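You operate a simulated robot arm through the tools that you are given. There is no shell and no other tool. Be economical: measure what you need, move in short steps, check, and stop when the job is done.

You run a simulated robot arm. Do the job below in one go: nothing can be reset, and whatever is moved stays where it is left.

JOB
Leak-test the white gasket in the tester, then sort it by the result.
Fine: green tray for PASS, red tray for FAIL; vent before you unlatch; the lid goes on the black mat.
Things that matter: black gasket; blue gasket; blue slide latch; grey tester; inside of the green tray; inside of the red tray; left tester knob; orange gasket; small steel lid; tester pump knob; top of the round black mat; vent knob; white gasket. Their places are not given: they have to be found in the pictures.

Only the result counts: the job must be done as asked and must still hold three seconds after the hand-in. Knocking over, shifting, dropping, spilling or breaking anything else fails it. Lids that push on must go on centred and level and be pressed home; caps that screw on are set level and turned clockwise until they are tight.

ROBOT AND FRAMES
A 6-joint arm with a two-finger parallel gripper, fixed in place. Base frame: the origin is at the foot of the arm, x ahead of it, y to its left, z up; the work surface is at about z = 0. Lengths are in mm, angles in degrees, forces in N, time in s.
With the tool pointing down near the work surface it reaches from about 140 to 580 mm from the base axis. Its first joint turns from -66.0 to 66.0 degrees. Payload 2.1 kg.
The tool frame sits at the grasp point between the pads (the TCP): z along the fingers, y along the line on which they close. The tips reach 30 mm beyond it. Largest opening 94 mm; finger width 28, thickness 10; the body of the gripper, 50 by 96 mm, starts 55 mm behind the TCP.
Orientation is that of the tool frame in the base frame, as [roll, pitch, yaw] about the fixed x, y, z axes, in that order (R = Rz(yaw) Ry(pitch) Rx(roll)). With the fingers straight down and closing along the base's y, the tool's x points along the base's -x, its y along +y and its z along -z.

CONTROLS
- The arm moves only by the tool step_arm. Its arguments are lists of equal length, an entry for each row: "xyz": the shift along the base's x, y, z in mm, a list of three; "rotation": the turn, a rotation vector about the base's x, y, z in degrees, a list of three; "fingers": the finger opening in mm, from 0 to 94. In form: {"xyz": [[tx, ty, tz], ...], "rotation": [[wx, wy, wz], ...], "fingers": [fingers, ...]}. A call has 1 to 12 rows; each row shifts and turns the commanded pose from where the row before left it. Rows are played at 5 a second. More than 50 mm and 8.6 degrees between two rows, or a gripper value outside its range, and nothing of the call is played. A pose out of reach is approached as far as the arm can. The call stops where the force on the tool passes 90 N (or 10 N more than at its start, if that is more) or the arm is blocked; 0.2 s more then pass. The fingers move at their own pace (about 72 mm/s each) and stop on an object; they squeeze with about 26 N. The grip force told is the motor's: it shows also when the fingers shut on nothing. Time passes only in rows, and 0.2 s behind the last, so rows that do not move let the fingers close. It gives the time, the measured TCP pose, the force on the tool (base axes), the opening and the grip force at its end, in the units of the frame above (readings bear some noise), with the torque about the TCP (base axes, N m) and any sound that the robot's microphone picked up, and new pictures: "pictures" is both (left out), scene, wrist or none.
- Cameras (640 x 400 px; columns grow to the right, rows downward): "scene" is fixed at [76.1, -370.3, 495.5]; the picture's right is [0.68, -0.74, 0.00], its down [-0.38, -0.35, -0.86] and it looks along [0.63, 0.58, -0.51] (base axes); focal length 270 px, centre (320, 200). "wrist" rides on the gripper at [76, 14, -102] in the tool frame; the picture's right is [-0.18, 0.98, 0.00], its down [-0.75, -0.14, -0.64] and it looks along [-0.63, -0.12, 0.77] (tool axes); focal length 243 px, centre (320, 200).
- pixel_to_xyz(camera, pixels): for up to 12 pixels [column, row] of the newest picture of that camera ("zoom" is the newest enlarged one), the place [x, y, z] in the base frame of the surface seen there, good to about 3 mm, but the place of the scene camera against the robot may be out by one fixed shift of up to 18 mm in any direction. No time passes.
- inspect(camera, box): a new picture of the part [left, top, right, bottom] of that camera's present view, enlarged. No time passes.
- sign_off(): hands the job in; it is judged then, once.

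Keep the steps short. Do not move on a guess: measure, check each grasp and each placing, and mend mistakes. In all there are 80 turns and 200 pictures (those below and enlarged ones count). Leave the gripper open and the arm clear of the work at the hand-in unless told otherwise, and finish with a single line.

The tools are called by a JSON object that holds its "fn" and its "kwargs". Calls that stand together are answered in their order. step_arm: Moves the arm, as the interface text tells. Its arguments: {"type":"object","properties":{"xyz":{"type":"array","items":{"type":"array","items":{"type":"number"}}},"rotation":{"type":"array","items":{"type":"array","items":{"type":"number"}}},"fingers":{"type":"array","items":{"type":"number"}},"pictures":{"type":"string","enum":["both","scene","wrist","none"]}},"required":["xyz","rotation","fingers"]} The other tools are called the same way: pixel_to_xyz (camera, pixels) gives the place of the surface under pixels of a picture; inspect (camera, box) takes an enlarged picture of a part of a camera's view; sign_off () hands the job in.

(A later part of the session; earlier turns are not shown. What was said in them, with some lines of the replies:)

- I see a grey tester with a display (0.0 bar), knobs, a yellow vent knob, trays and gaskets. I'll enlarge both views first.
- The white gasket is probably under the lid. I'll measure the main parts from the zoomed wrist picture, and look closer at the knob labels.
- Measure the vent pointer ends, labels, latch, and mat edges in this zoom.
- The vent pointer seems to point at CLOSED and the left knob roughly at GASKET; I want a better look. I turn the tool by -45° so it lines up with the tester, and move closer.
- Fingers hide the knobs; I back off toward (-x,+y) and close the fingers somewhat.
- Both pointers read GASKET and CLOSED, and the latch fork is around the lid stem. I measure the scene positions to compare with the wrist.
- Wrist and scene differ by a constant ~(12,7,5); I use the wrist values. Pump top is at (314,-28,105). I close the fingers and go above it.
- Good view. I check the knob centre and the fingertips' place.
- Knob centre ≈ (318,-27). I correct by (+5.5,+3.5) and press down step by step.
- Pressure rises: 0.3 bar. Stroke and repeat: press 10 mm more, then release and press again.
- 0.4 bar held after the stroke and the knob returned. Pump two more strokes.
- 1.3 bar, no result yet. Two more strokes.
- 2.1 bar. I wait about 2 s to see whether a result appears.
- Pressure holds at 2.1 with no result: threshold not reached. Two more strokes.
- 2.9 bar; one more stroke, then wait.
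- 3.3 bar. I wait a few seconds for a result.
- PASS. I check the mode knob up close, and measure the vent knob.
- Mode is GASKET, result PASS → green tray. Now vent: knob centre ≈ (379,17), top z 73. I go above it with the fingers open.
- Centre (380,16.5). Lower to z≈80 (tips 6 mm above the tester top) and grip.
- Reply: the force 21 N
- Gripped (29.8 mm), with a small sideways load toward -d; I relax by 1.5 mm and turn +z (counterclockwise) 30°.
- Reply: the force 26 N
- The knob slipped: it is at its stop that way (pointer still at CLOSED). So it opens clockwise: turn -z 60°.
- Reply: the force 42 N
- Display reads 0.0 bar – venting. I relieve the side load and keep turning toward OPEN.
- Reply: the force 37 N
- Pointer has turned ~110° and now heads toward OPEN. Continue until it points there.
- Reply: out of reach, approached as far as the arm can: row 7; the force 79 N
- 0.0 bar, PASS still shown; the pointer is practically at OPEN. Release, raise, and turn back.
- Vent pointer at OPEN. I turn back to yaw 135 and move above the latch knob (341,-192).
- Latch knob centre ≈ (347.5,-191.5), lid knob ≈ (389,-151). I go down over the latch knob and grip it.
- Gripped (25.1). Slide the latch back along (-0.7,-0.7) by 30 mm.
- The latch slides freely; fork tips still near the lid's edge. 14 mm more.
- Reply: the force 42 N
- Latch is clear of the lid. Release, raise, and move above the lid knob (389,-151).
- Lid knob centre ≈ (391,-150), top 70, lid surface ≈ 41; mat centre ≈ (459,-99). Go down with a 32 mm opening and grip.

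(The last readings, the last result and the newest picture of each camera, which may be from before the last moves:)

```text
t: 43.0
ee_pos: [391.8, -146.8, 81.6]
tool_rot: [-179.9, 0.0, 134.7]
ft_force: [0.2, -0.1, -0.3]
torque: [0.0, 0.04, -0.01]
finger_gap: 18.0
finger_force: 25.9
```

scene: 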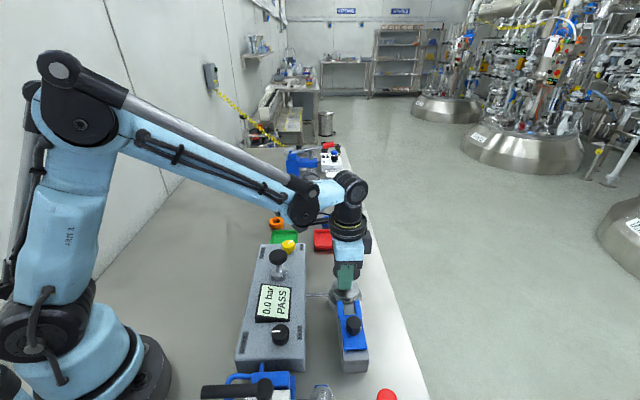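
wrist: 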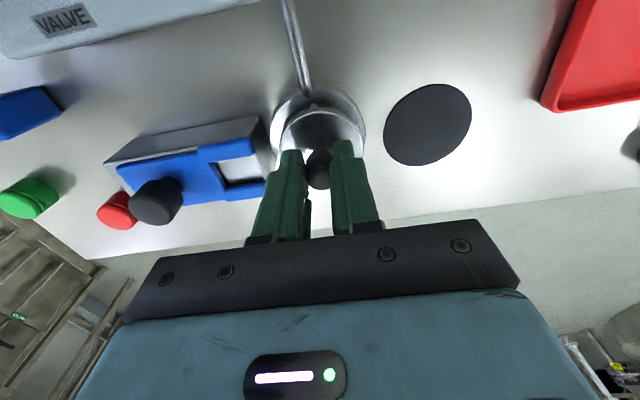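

Gripped at 18 mm. Lift straight up slowly.

{"fn": "step_arm", "kwargs": {"xyz": [[0, 0, 5], [0, 0, 5], [0, 0, 15], [0, 0, 25], [0, 0, 0]], "rotation": [[0, 0, 0], [0, 0, 0], [0, 0, 0], [0, 0, 0], [0, 0, 0]], "fingers": [5, 5, 5, 5, 5]}}

```text
t: 44.2
ee_pos: [391.0, -147.8, 134.0]
tool_rot: [180.0, -0.1, 134.8]
ft_force: [0.0, 0.0, -0.6]
torque: [0.02, 0.03, 0.0]
finger_gap: 18.2
finger_force: 26.1
```

scene: 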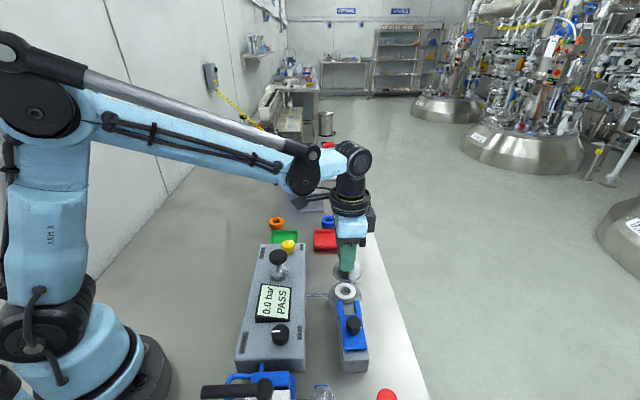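
wrist: 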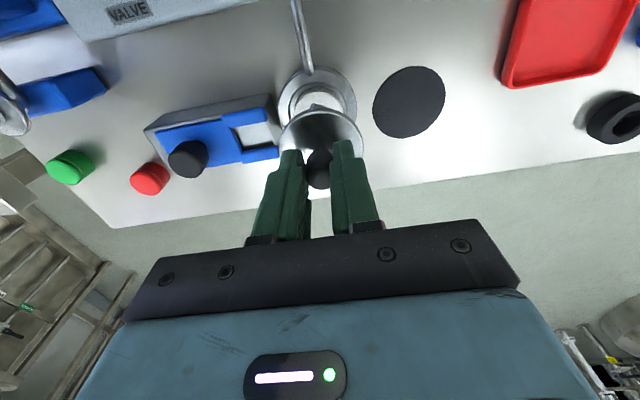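

The lid is off and the white gasket is visible in the chamber. Move the lid above the mat centre (460,-98.5).

{"fn": "step_arm", "kwargs": {"xyz": [[22.6, 16.6, 0], [22.6, 16.6, 0], [22.6, 16.6, 0], [0, 0, -30], [0, 0, -25], [0, 0, 0]], "rotation": [[0, 0, 0], [0, 0, 0], [0, 0, 0], [0, 0, 0], [0, 0, 0], [0, 0, 0]], "fingers": [5, 5, 5, 5, 5, 5]}}

```text
t: 45.6
ee_pos: [459.5, -99.6, 75.6]
tool_rot: [-179.9, 0.1, 134.7]
ft_force: [0.8, 0.1, -1.9]
torque: [-0.03, 0.01, 0.02]
finger_gap: 17.8
finger_force: 25.7
```

scene: 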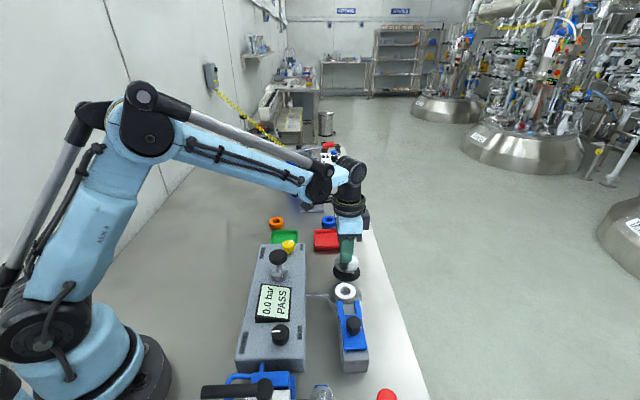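
wrist: 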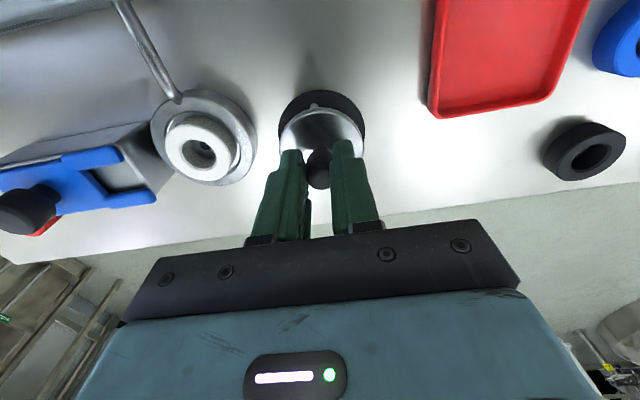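

Well centred over the mat. Lower in 4 mm steps until contact.

{"fn": "step_arm", "kwargs": {"xyz": [[0, 0, -8], [0, 0, -6], [0, 0, -5], [0, 0, -4], [0, 0, 0]], "rotation": [[0, 0, 0], [0, 0, 0], [0, 0, 0], [0, 0, 0], [0, 0, 0]], "fingers": [5, 5, 5, 5, 5]}}

```text
t: 46.8
ee_pos: [459.4, -99.2, 53.7]
tool_rot: [-180.0, 0.1, 134.8]
ft_force: [-3.9, -3.5, 21.9]
torque: [-0.14, -0.03, -0.03]
finger_gap: 18.2
finger_force: 26.0
```

scene: 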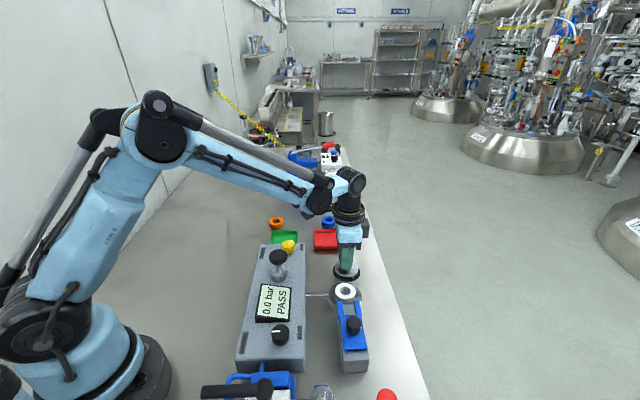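
wrist: 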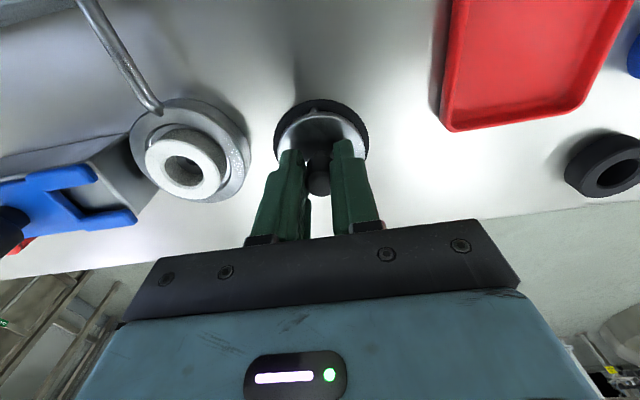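

Contact (22 N), level. Ease up 1 mm, open, rise to z≈135 and head back over the chamber (≈ (391,-150)).

{"fn": "step_arm", "kwargs": {"xyz": [[0, 0, 0.7], [0, 0, 0], [0, 0, 0], [0, 0, 20], [0, 0, 40], [0, 0, 25], [-23, -17, 0], [-23, -17, 0], [-23, -17, 0], [0, 0, 0]], "rotation": [[0, 0, 0], [0, 0, 0], [0, 0, 0], [0, 0, 0], [0, 0, 0], [0, 0, 0], [0, 0, 0], [0, 0, 0], [0, 0, 0], [0, 0, 0]], "fingers": [5, 34, 34, 34, 34, 34, 50, 56, 56, 56]}}

```text
t: 49.0
ee_pos: [389.5, -149.5, 140.2]
tool_rot: [-180.0, 0.0, 134.7]
ft_force: [-0.5, -0.4, 0.5]
torque: [-0.03, -0.01, -0.01]
finger_gap: 56.0
finger_force: 0.0
```

scene: 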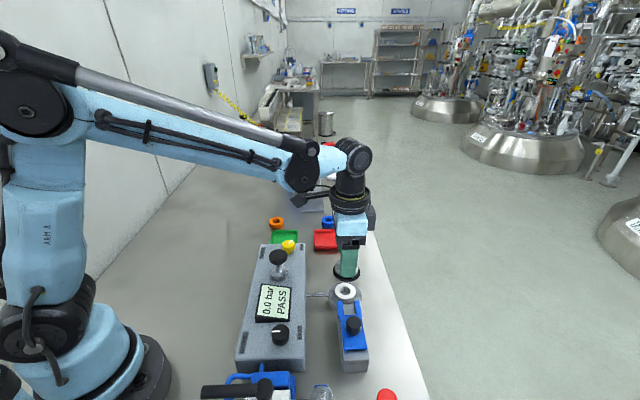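
wrist: 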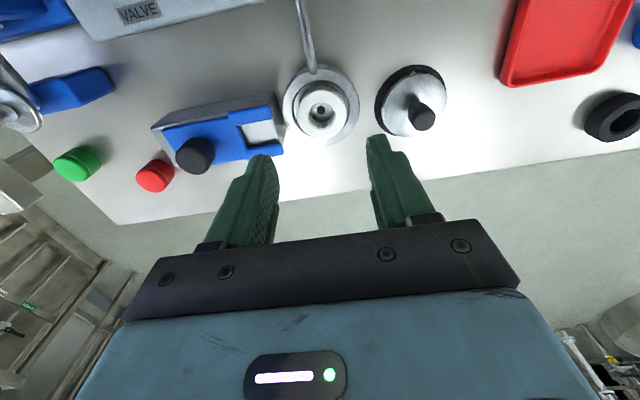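

Lid sits on the mat. Now a close look at the gasket in the chamber.

{"fn": "inspect", "kwargs": {"camera": "wrist", "box": [270, 50, 460, 160]}}

{"fn": "pixel_to_xyz", "kwargs": {"camera": "wrist", "pixels": [[298, 108], [310, 108], [334, 108], [347, 108], [320, 94], [320, 130], [320, 142], [356, 108], [286, 108], [322, 112], [410, 100], [396, 98]]}}

```text
3.37 times, centred on (365, 105) of wrist
```

zoom: 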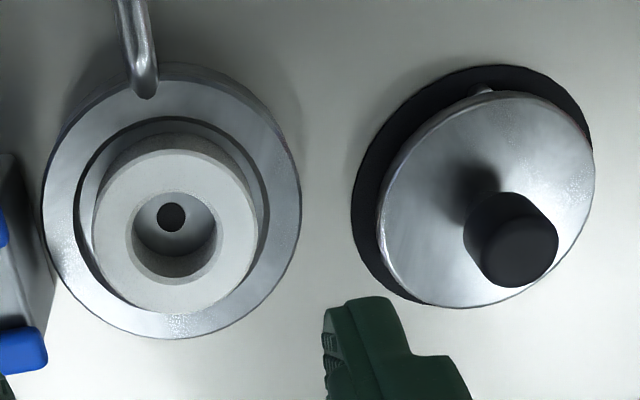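

```text
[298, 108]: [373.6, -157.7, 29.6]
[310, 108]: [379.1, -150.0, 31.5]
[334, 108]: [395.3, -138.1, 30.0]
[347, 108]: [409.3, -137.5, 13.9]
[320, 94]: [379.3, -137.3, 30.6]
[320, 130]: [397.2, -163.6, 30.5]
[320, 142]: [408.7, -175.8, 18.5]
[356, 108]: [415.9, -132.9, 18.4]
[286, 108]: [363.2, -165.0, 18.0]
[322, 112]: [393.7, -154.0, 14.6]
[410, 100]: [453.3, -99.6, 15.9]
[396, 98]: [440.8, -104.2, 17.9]
```

Gasket top z≈30.5, rim ≈18. I measure its outer edges exactly.

{"fn": "pixel_to_xyz", "kwargs": {"camera": "zoom", "pixels": [[97, 232], [253, 232], [178, 156], [178, 308], [125, 180], [232, 180], [122, 285], [235, 285], [3, 330], [45, 340], [6, 220], [40, 230]]}}

```text
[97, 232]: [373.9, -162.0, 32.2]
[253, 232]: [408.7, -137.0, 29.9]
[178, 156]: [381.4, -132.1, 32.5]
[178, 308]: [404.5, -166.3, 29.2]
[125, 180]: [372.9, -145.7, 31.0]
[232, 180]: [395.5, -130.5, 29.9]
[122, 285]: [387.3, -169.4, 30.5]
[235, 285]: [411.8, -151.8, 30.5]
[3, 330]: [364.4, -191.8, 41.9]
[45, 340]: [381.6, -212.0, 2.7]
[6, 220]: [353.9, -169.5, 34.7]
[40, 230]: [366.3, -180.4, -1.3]
```

Gasket centre ≈ (392,-149.5), Ø ≈ 42. Lower to z≈52 with a 56 mm opening; check, then close.

{"fn": "step_arm", "kwargs": {"xyz": [[2.5, 0, -30], [0, 0, -30], [0, 0, -18], [0, 0, -10], [0, 0, 0]], "rotation": [[0, 0, 0], [0, 0, 0], [0, 0, 0], [0, 0, 0], [0, 0, 0]], "fingers": [56, 56, 56, 56, 56]}}

```text
t: 50.2
ee_pos: [392.5, -149.2, 51.8]
tool_rot: [-179.9, 0.0, 134.8]
ft_force: [-1.2, 0.7, -0.5]
torque: [0.01, 0.02, -0.03]
finger_gap: 55.9
finger_force: 0.2
```

scene: 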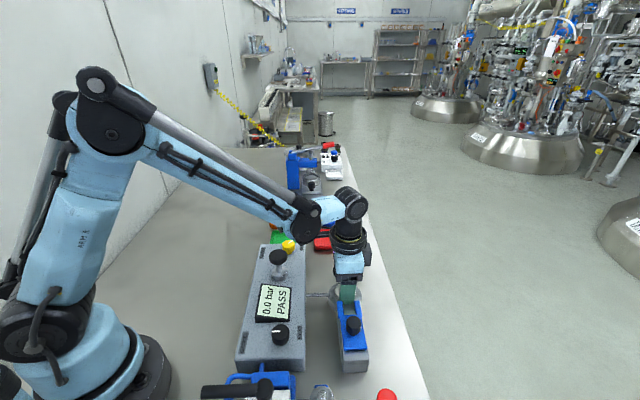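
wrist: 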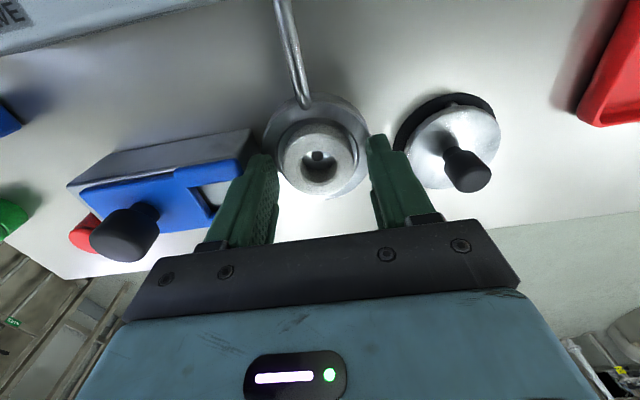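

Straddling the gasket, clear of latch and lid. Close, then lift a bit.

{"fn": "step_arm", "kwargs": {"xyz": [[0, 0, 0], [0, 0, 0], [0, 0, 0], [0, 0, 6], [0, 0, 12], [0, 0, 0]], "rotation": [[0, 0, 0], [0, 0, 0], [0, 0, 0], [0, 0, 0], [0, 0, 0], [0, 0, 0]], "fingers": [25, 25, 25, 25, 25, 25]}}

```text
t: 51.6
ee_pos: [393.0, -149.9, 69.3]
tool_rot: [-180.0, -0.1, 134.8]
ft_force: [0.2, 0.3, -0.7]
torque: [-0.03, 0.0, -0.04]
finger_gap: 42.6
finger_force: 25.6
```

scene: 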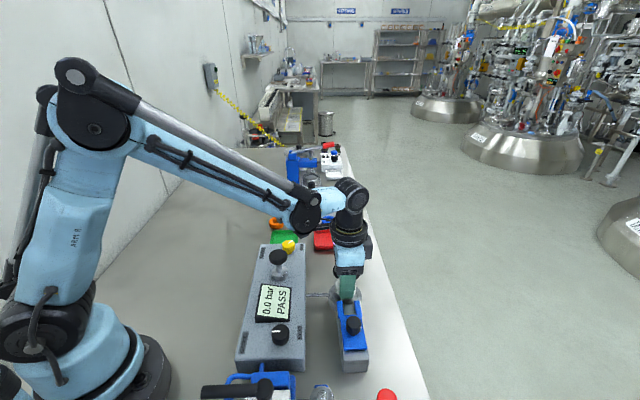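
wrist: 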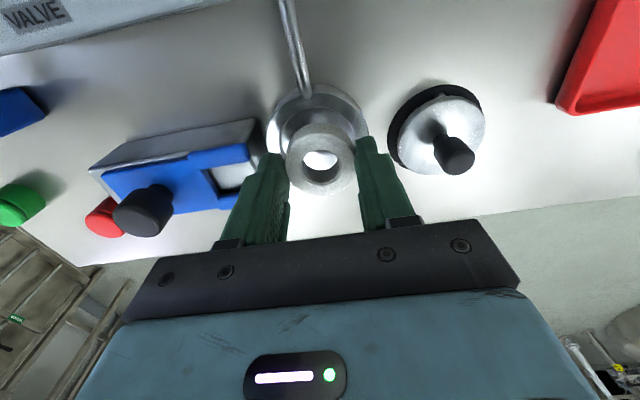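

Gasket held (42.6 mm) and out. Raise to z≈170 and head toward the green tray, stopping to measure.

{"fn": "step_arm", "kwargs": {"xyz": [[0, 0, 40], [0, 0, 45], [0, 0, 20], [0, 40, 0], [0, 40, 0], [0, 40, 0], [0, 40, 0], [0, 30, 0], [0, 0, 0]], "rotation": [[0, 0, 0], [0, 0, 0], [0, 0, 0], [0, 0, 0], [0, 0, 0], [0, 0, 0], [0, 0, 0], [0, 0, 0], [0, 0, 0]], "fingers": [25, 25, 25, 25, 25, 25, 25, 25, 25]}}

```text
t: 53.6
ee_pos: [391.3, 42.5, 175.4]
tool_rot: [-180.0, 0.0, 134.7]
ft_force: [-0.1, -0.1, -0.5]
torque: [-0.01, 0.0, 0.0]
finger_gap: 42.9
finger_force: 25.1
```

scene: 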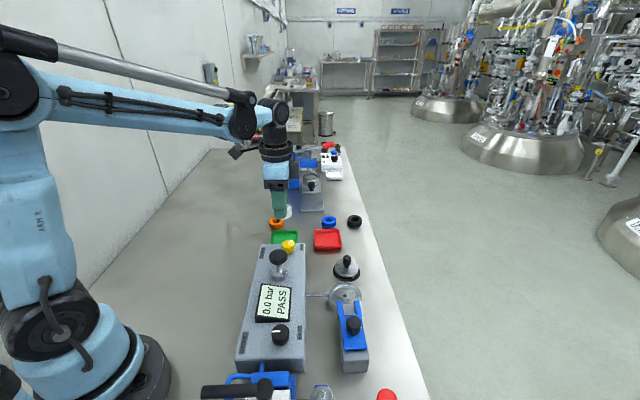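
wrist: 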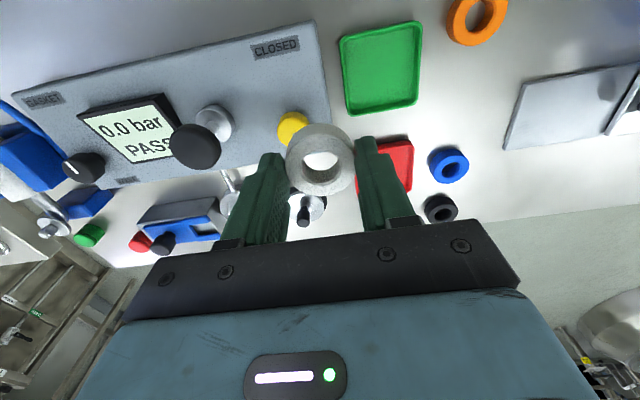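

{"fn": "pixel_to_xyz", "kwargs": {"camera": "wrist", "pixels": [[382, 70], [342, 38], [420, 24], [418, 104], [349, 115], [350, 50], [410, 40], [408, 92], [356, 100], [473, 20], [320, 165]]}}

```text
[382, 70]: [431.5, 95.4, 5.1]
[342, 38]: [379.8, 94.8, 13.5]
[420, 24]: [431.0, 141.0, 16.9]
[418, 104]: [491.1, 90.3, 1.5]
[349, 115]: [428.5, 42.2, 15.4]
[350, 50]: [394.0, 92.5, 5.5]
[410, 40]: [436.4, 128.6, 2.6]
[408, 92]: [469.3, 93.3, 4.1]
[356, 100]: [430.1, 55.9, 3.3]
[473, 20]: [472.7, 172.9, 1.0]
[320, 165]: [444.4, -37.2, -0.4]
```

Tray centre ≈ (432.5,92.5), rim z≈16. The fingers barely fit inside, so I'll release with the tips just above the rim. Move over and lower partway.

{"fn": "step_arm", "kwargs": {"xyz": [[20.5, 25, 0], [20.5, 25, 0], [0, 0, -40], [0, 0, -40], [0, 0, -25], [0, 0, 0]], "rotation": [[0, 0, 0], [0, 0, 0], [0, 0, 0], [0, 0, 0], [0, 0, 0], [0, 0, 0]], "fingers": [25, 25, 25, 25, 25, 25]}}

```text
t: 55.0
ee_pos: [434.2, 90.9, 71.4]
tool_rot: [180.0, 0.0, 134.8]
ft_force: [-1.1, 0.4, -0.8]
torque: [-0.02, 0.05, -0.02]
finger_gap: 42.6
finger_force: 26.0
```

scene: 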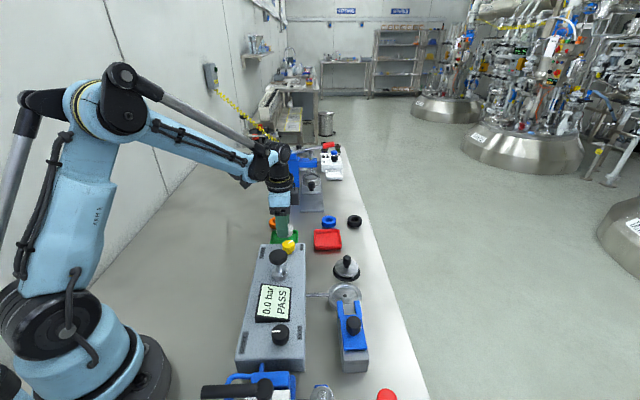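
wrist: 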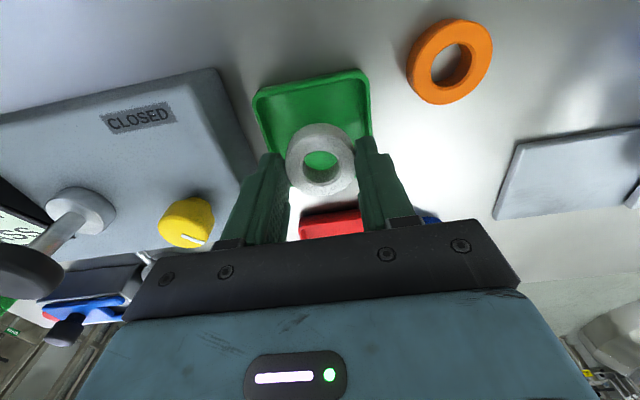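

Aligned over the tray. Lower to z≈49.

{"fn": "step_arm", "kwargs": {"xyz": [[-1, 1, -10], [0, 0, -8], [0, 0, -4], [0, 0, 0]], "rotation": [[0, 0, 0], [0, 0, 0], [0, 0, 0], [0, 0, 0]], "fingers": [25, 25, 25, 25]}}

{"fn": "inspect", "kwargs": {"camera": "scene", "box": [250, 180, 340, 260]}}

{"fn": "inspect", "kwargs": {"camera": "wrist", "box": [220, 60, 420, 220]}}

```text
t: 56.0
ee_pos: [432.7, 92.2, 48.4]
tool_rot: [-180.0, 0.0, 134.8]
ft_force: [0.2, -0.2, -0.3]
torque: [-0.01, 0.03, -0.02]
finger_gap: 42.7
finger_force: 25.3
```

scene: 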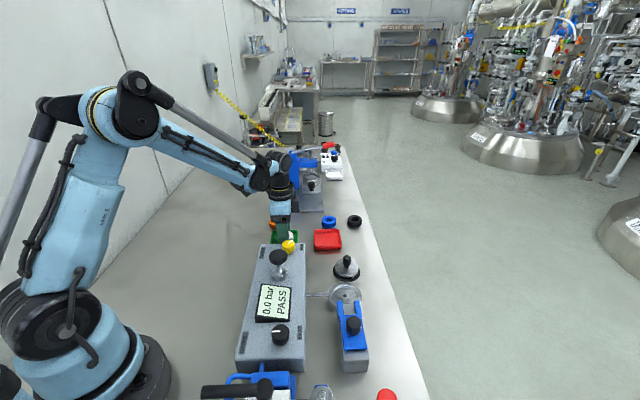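
wrist: 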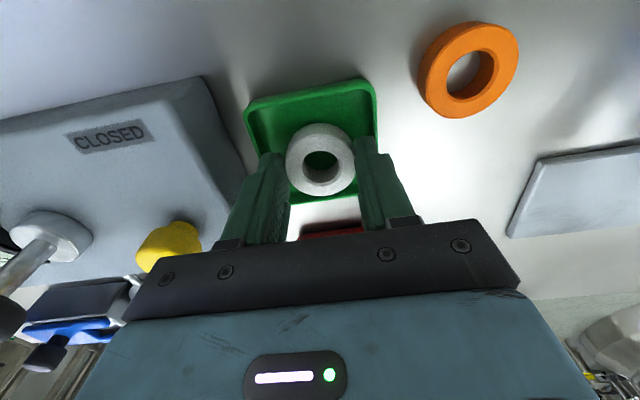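

```text
5.00 times, centred on (295, 220) of scene
```

zoom: 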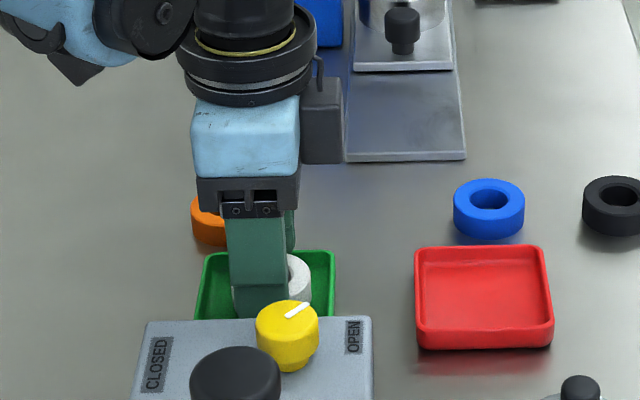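

```text
2.50 times, centred on (320, 140) of wrist
```

zoom: 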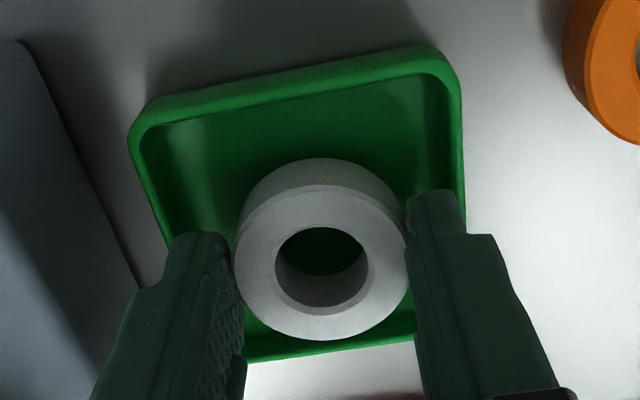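

The gasket is inside the tray outline with the tips just above the rim. Release gently and rise.

{"fn": "step_arm", "kwargs": {"xyz": [[0, 0, 0], [0, 0, 0], [0, 0, 0], [0, 0, 15], [0, 0, 35], [0, 0, 40], [0, 0, 40]], "rotation": [[0, 0, 0], [0, 0, 0], [0, 0, 0], [0, 0, 0], [0, 0, 0], [0, 0, 0], [0, 0, 0]], "fingers": [46, 52, 52, 52, 52, 52, 52]}}

{"fn": "inspect", "kwargs": {"camera": "scene", "box": [230, 200, 390, 310]}}

{"fn": "inspect", "kwargs": {"camera": "wrist", "box": [200, 20, 440, 220]}}

```text
t: 57.6
ee_pos: [432.4, 92.0, 174.3]
tool_rot: [-179.9, 0.0, 134.8]
ft_force: [-0.2, 0.3, -0.5]
torque: [0.0, -0.01, 0.0]
finger_gap: 52.2
finger_force: 0.1
```

scene: 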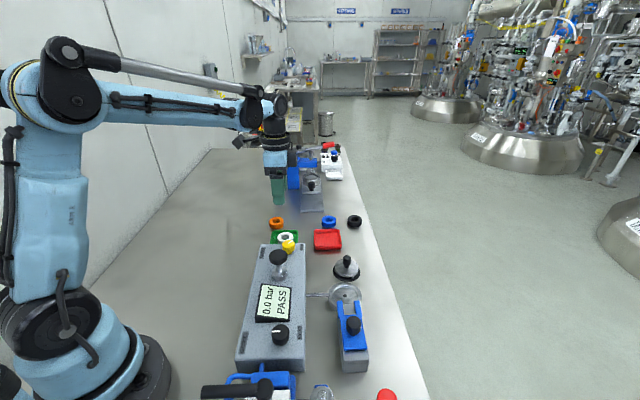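
wrist: 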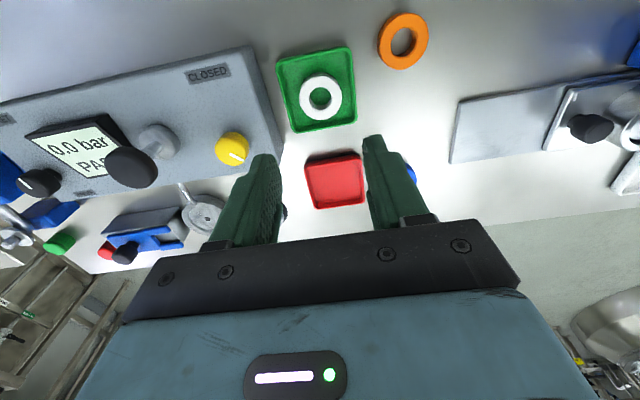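

```text
3.64 times, centred on (310, 255) of scene
```

zoom: 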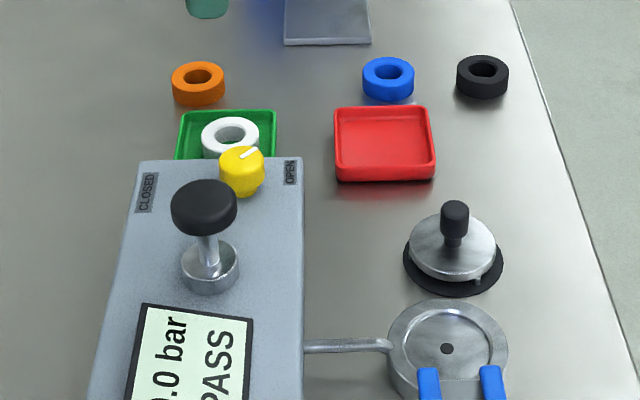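

```text
2.00 times, centred on (320, 120) of wrist
```

zoom: 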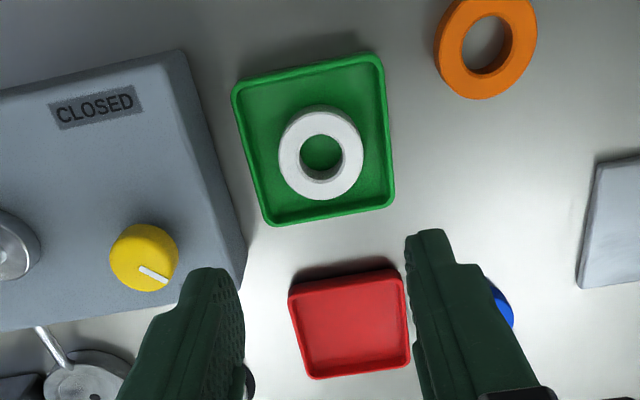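

Gasket rests flat in the green tray. I check that the lid is level and on the mat.

{"fn": "inspect", "kwargs": {"camera": "scene", "box": [325, 245, 370, 290]}}

{"fn": "pixel_to_xyz", "kwargs": {"camera": "scene", "pixels": [[337, 267], [356, 269], [346, 274.5], [339, 262], [335, 271], [358, 273], [345, 280], [347, 256.5]]}}

```text
8.89 times, centred on (348, 268) of scene
```

zoom: 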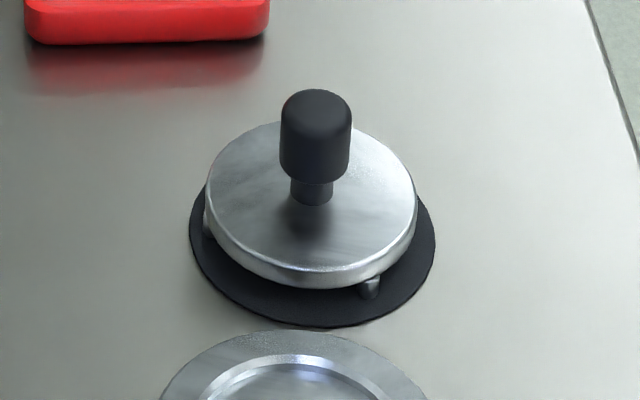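

```text
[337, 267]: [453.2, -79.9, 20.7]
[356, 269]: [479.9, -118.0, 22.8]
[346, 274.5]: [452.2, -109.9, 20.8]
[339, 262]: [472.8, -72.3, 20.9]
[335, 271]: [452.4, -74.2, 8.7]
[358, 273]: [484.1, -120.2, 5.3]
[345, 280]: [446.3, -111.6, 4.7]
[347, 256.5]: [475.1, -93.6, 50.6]
```

The lid stands level on its feet, centred on the mat. I raise the arm clear and open the gripper.

{"fn": "step_arm", "kwargs": {"xyz": [[-10, 0, 40], [-20, 0, 40], [-20, 0, 20], [0, 0, 0]], "rotation": [[0, 0, 0], [0, 0, 0], [0, 0, 0], [0, 0, 0]], "fingers": [94, 94, 94, 94], "pictures": "scene"}}

```text
t: 58.6
ee_pos: [382.4, 93.2, 276.7]
tool_rot: [-180.0, 0.1, 134.7]
ft_force: [-0.2, 0.1, -0.5]
torque: [0.01, 0.02, 0.01]
finger_gap: 93.9
finger_force: 0.1
```

scene: 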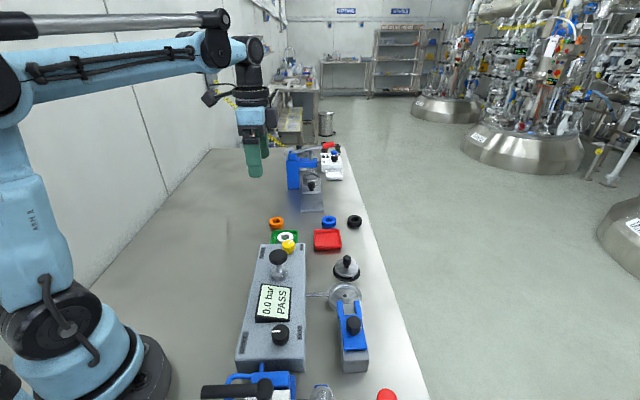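

All is in place; hand in.

{"fn": "sign_off", "kwargs": {}}

```text
The job is handed in.
```

The white gasket passed its leak test at 3.3 bar and is in the green tray, dropped in from about 6 mm and lying flat; I vented to 0.0 bar before unlatching (the vent knob stopped just short of its OPEN mark), and the lid is level on the black mat.
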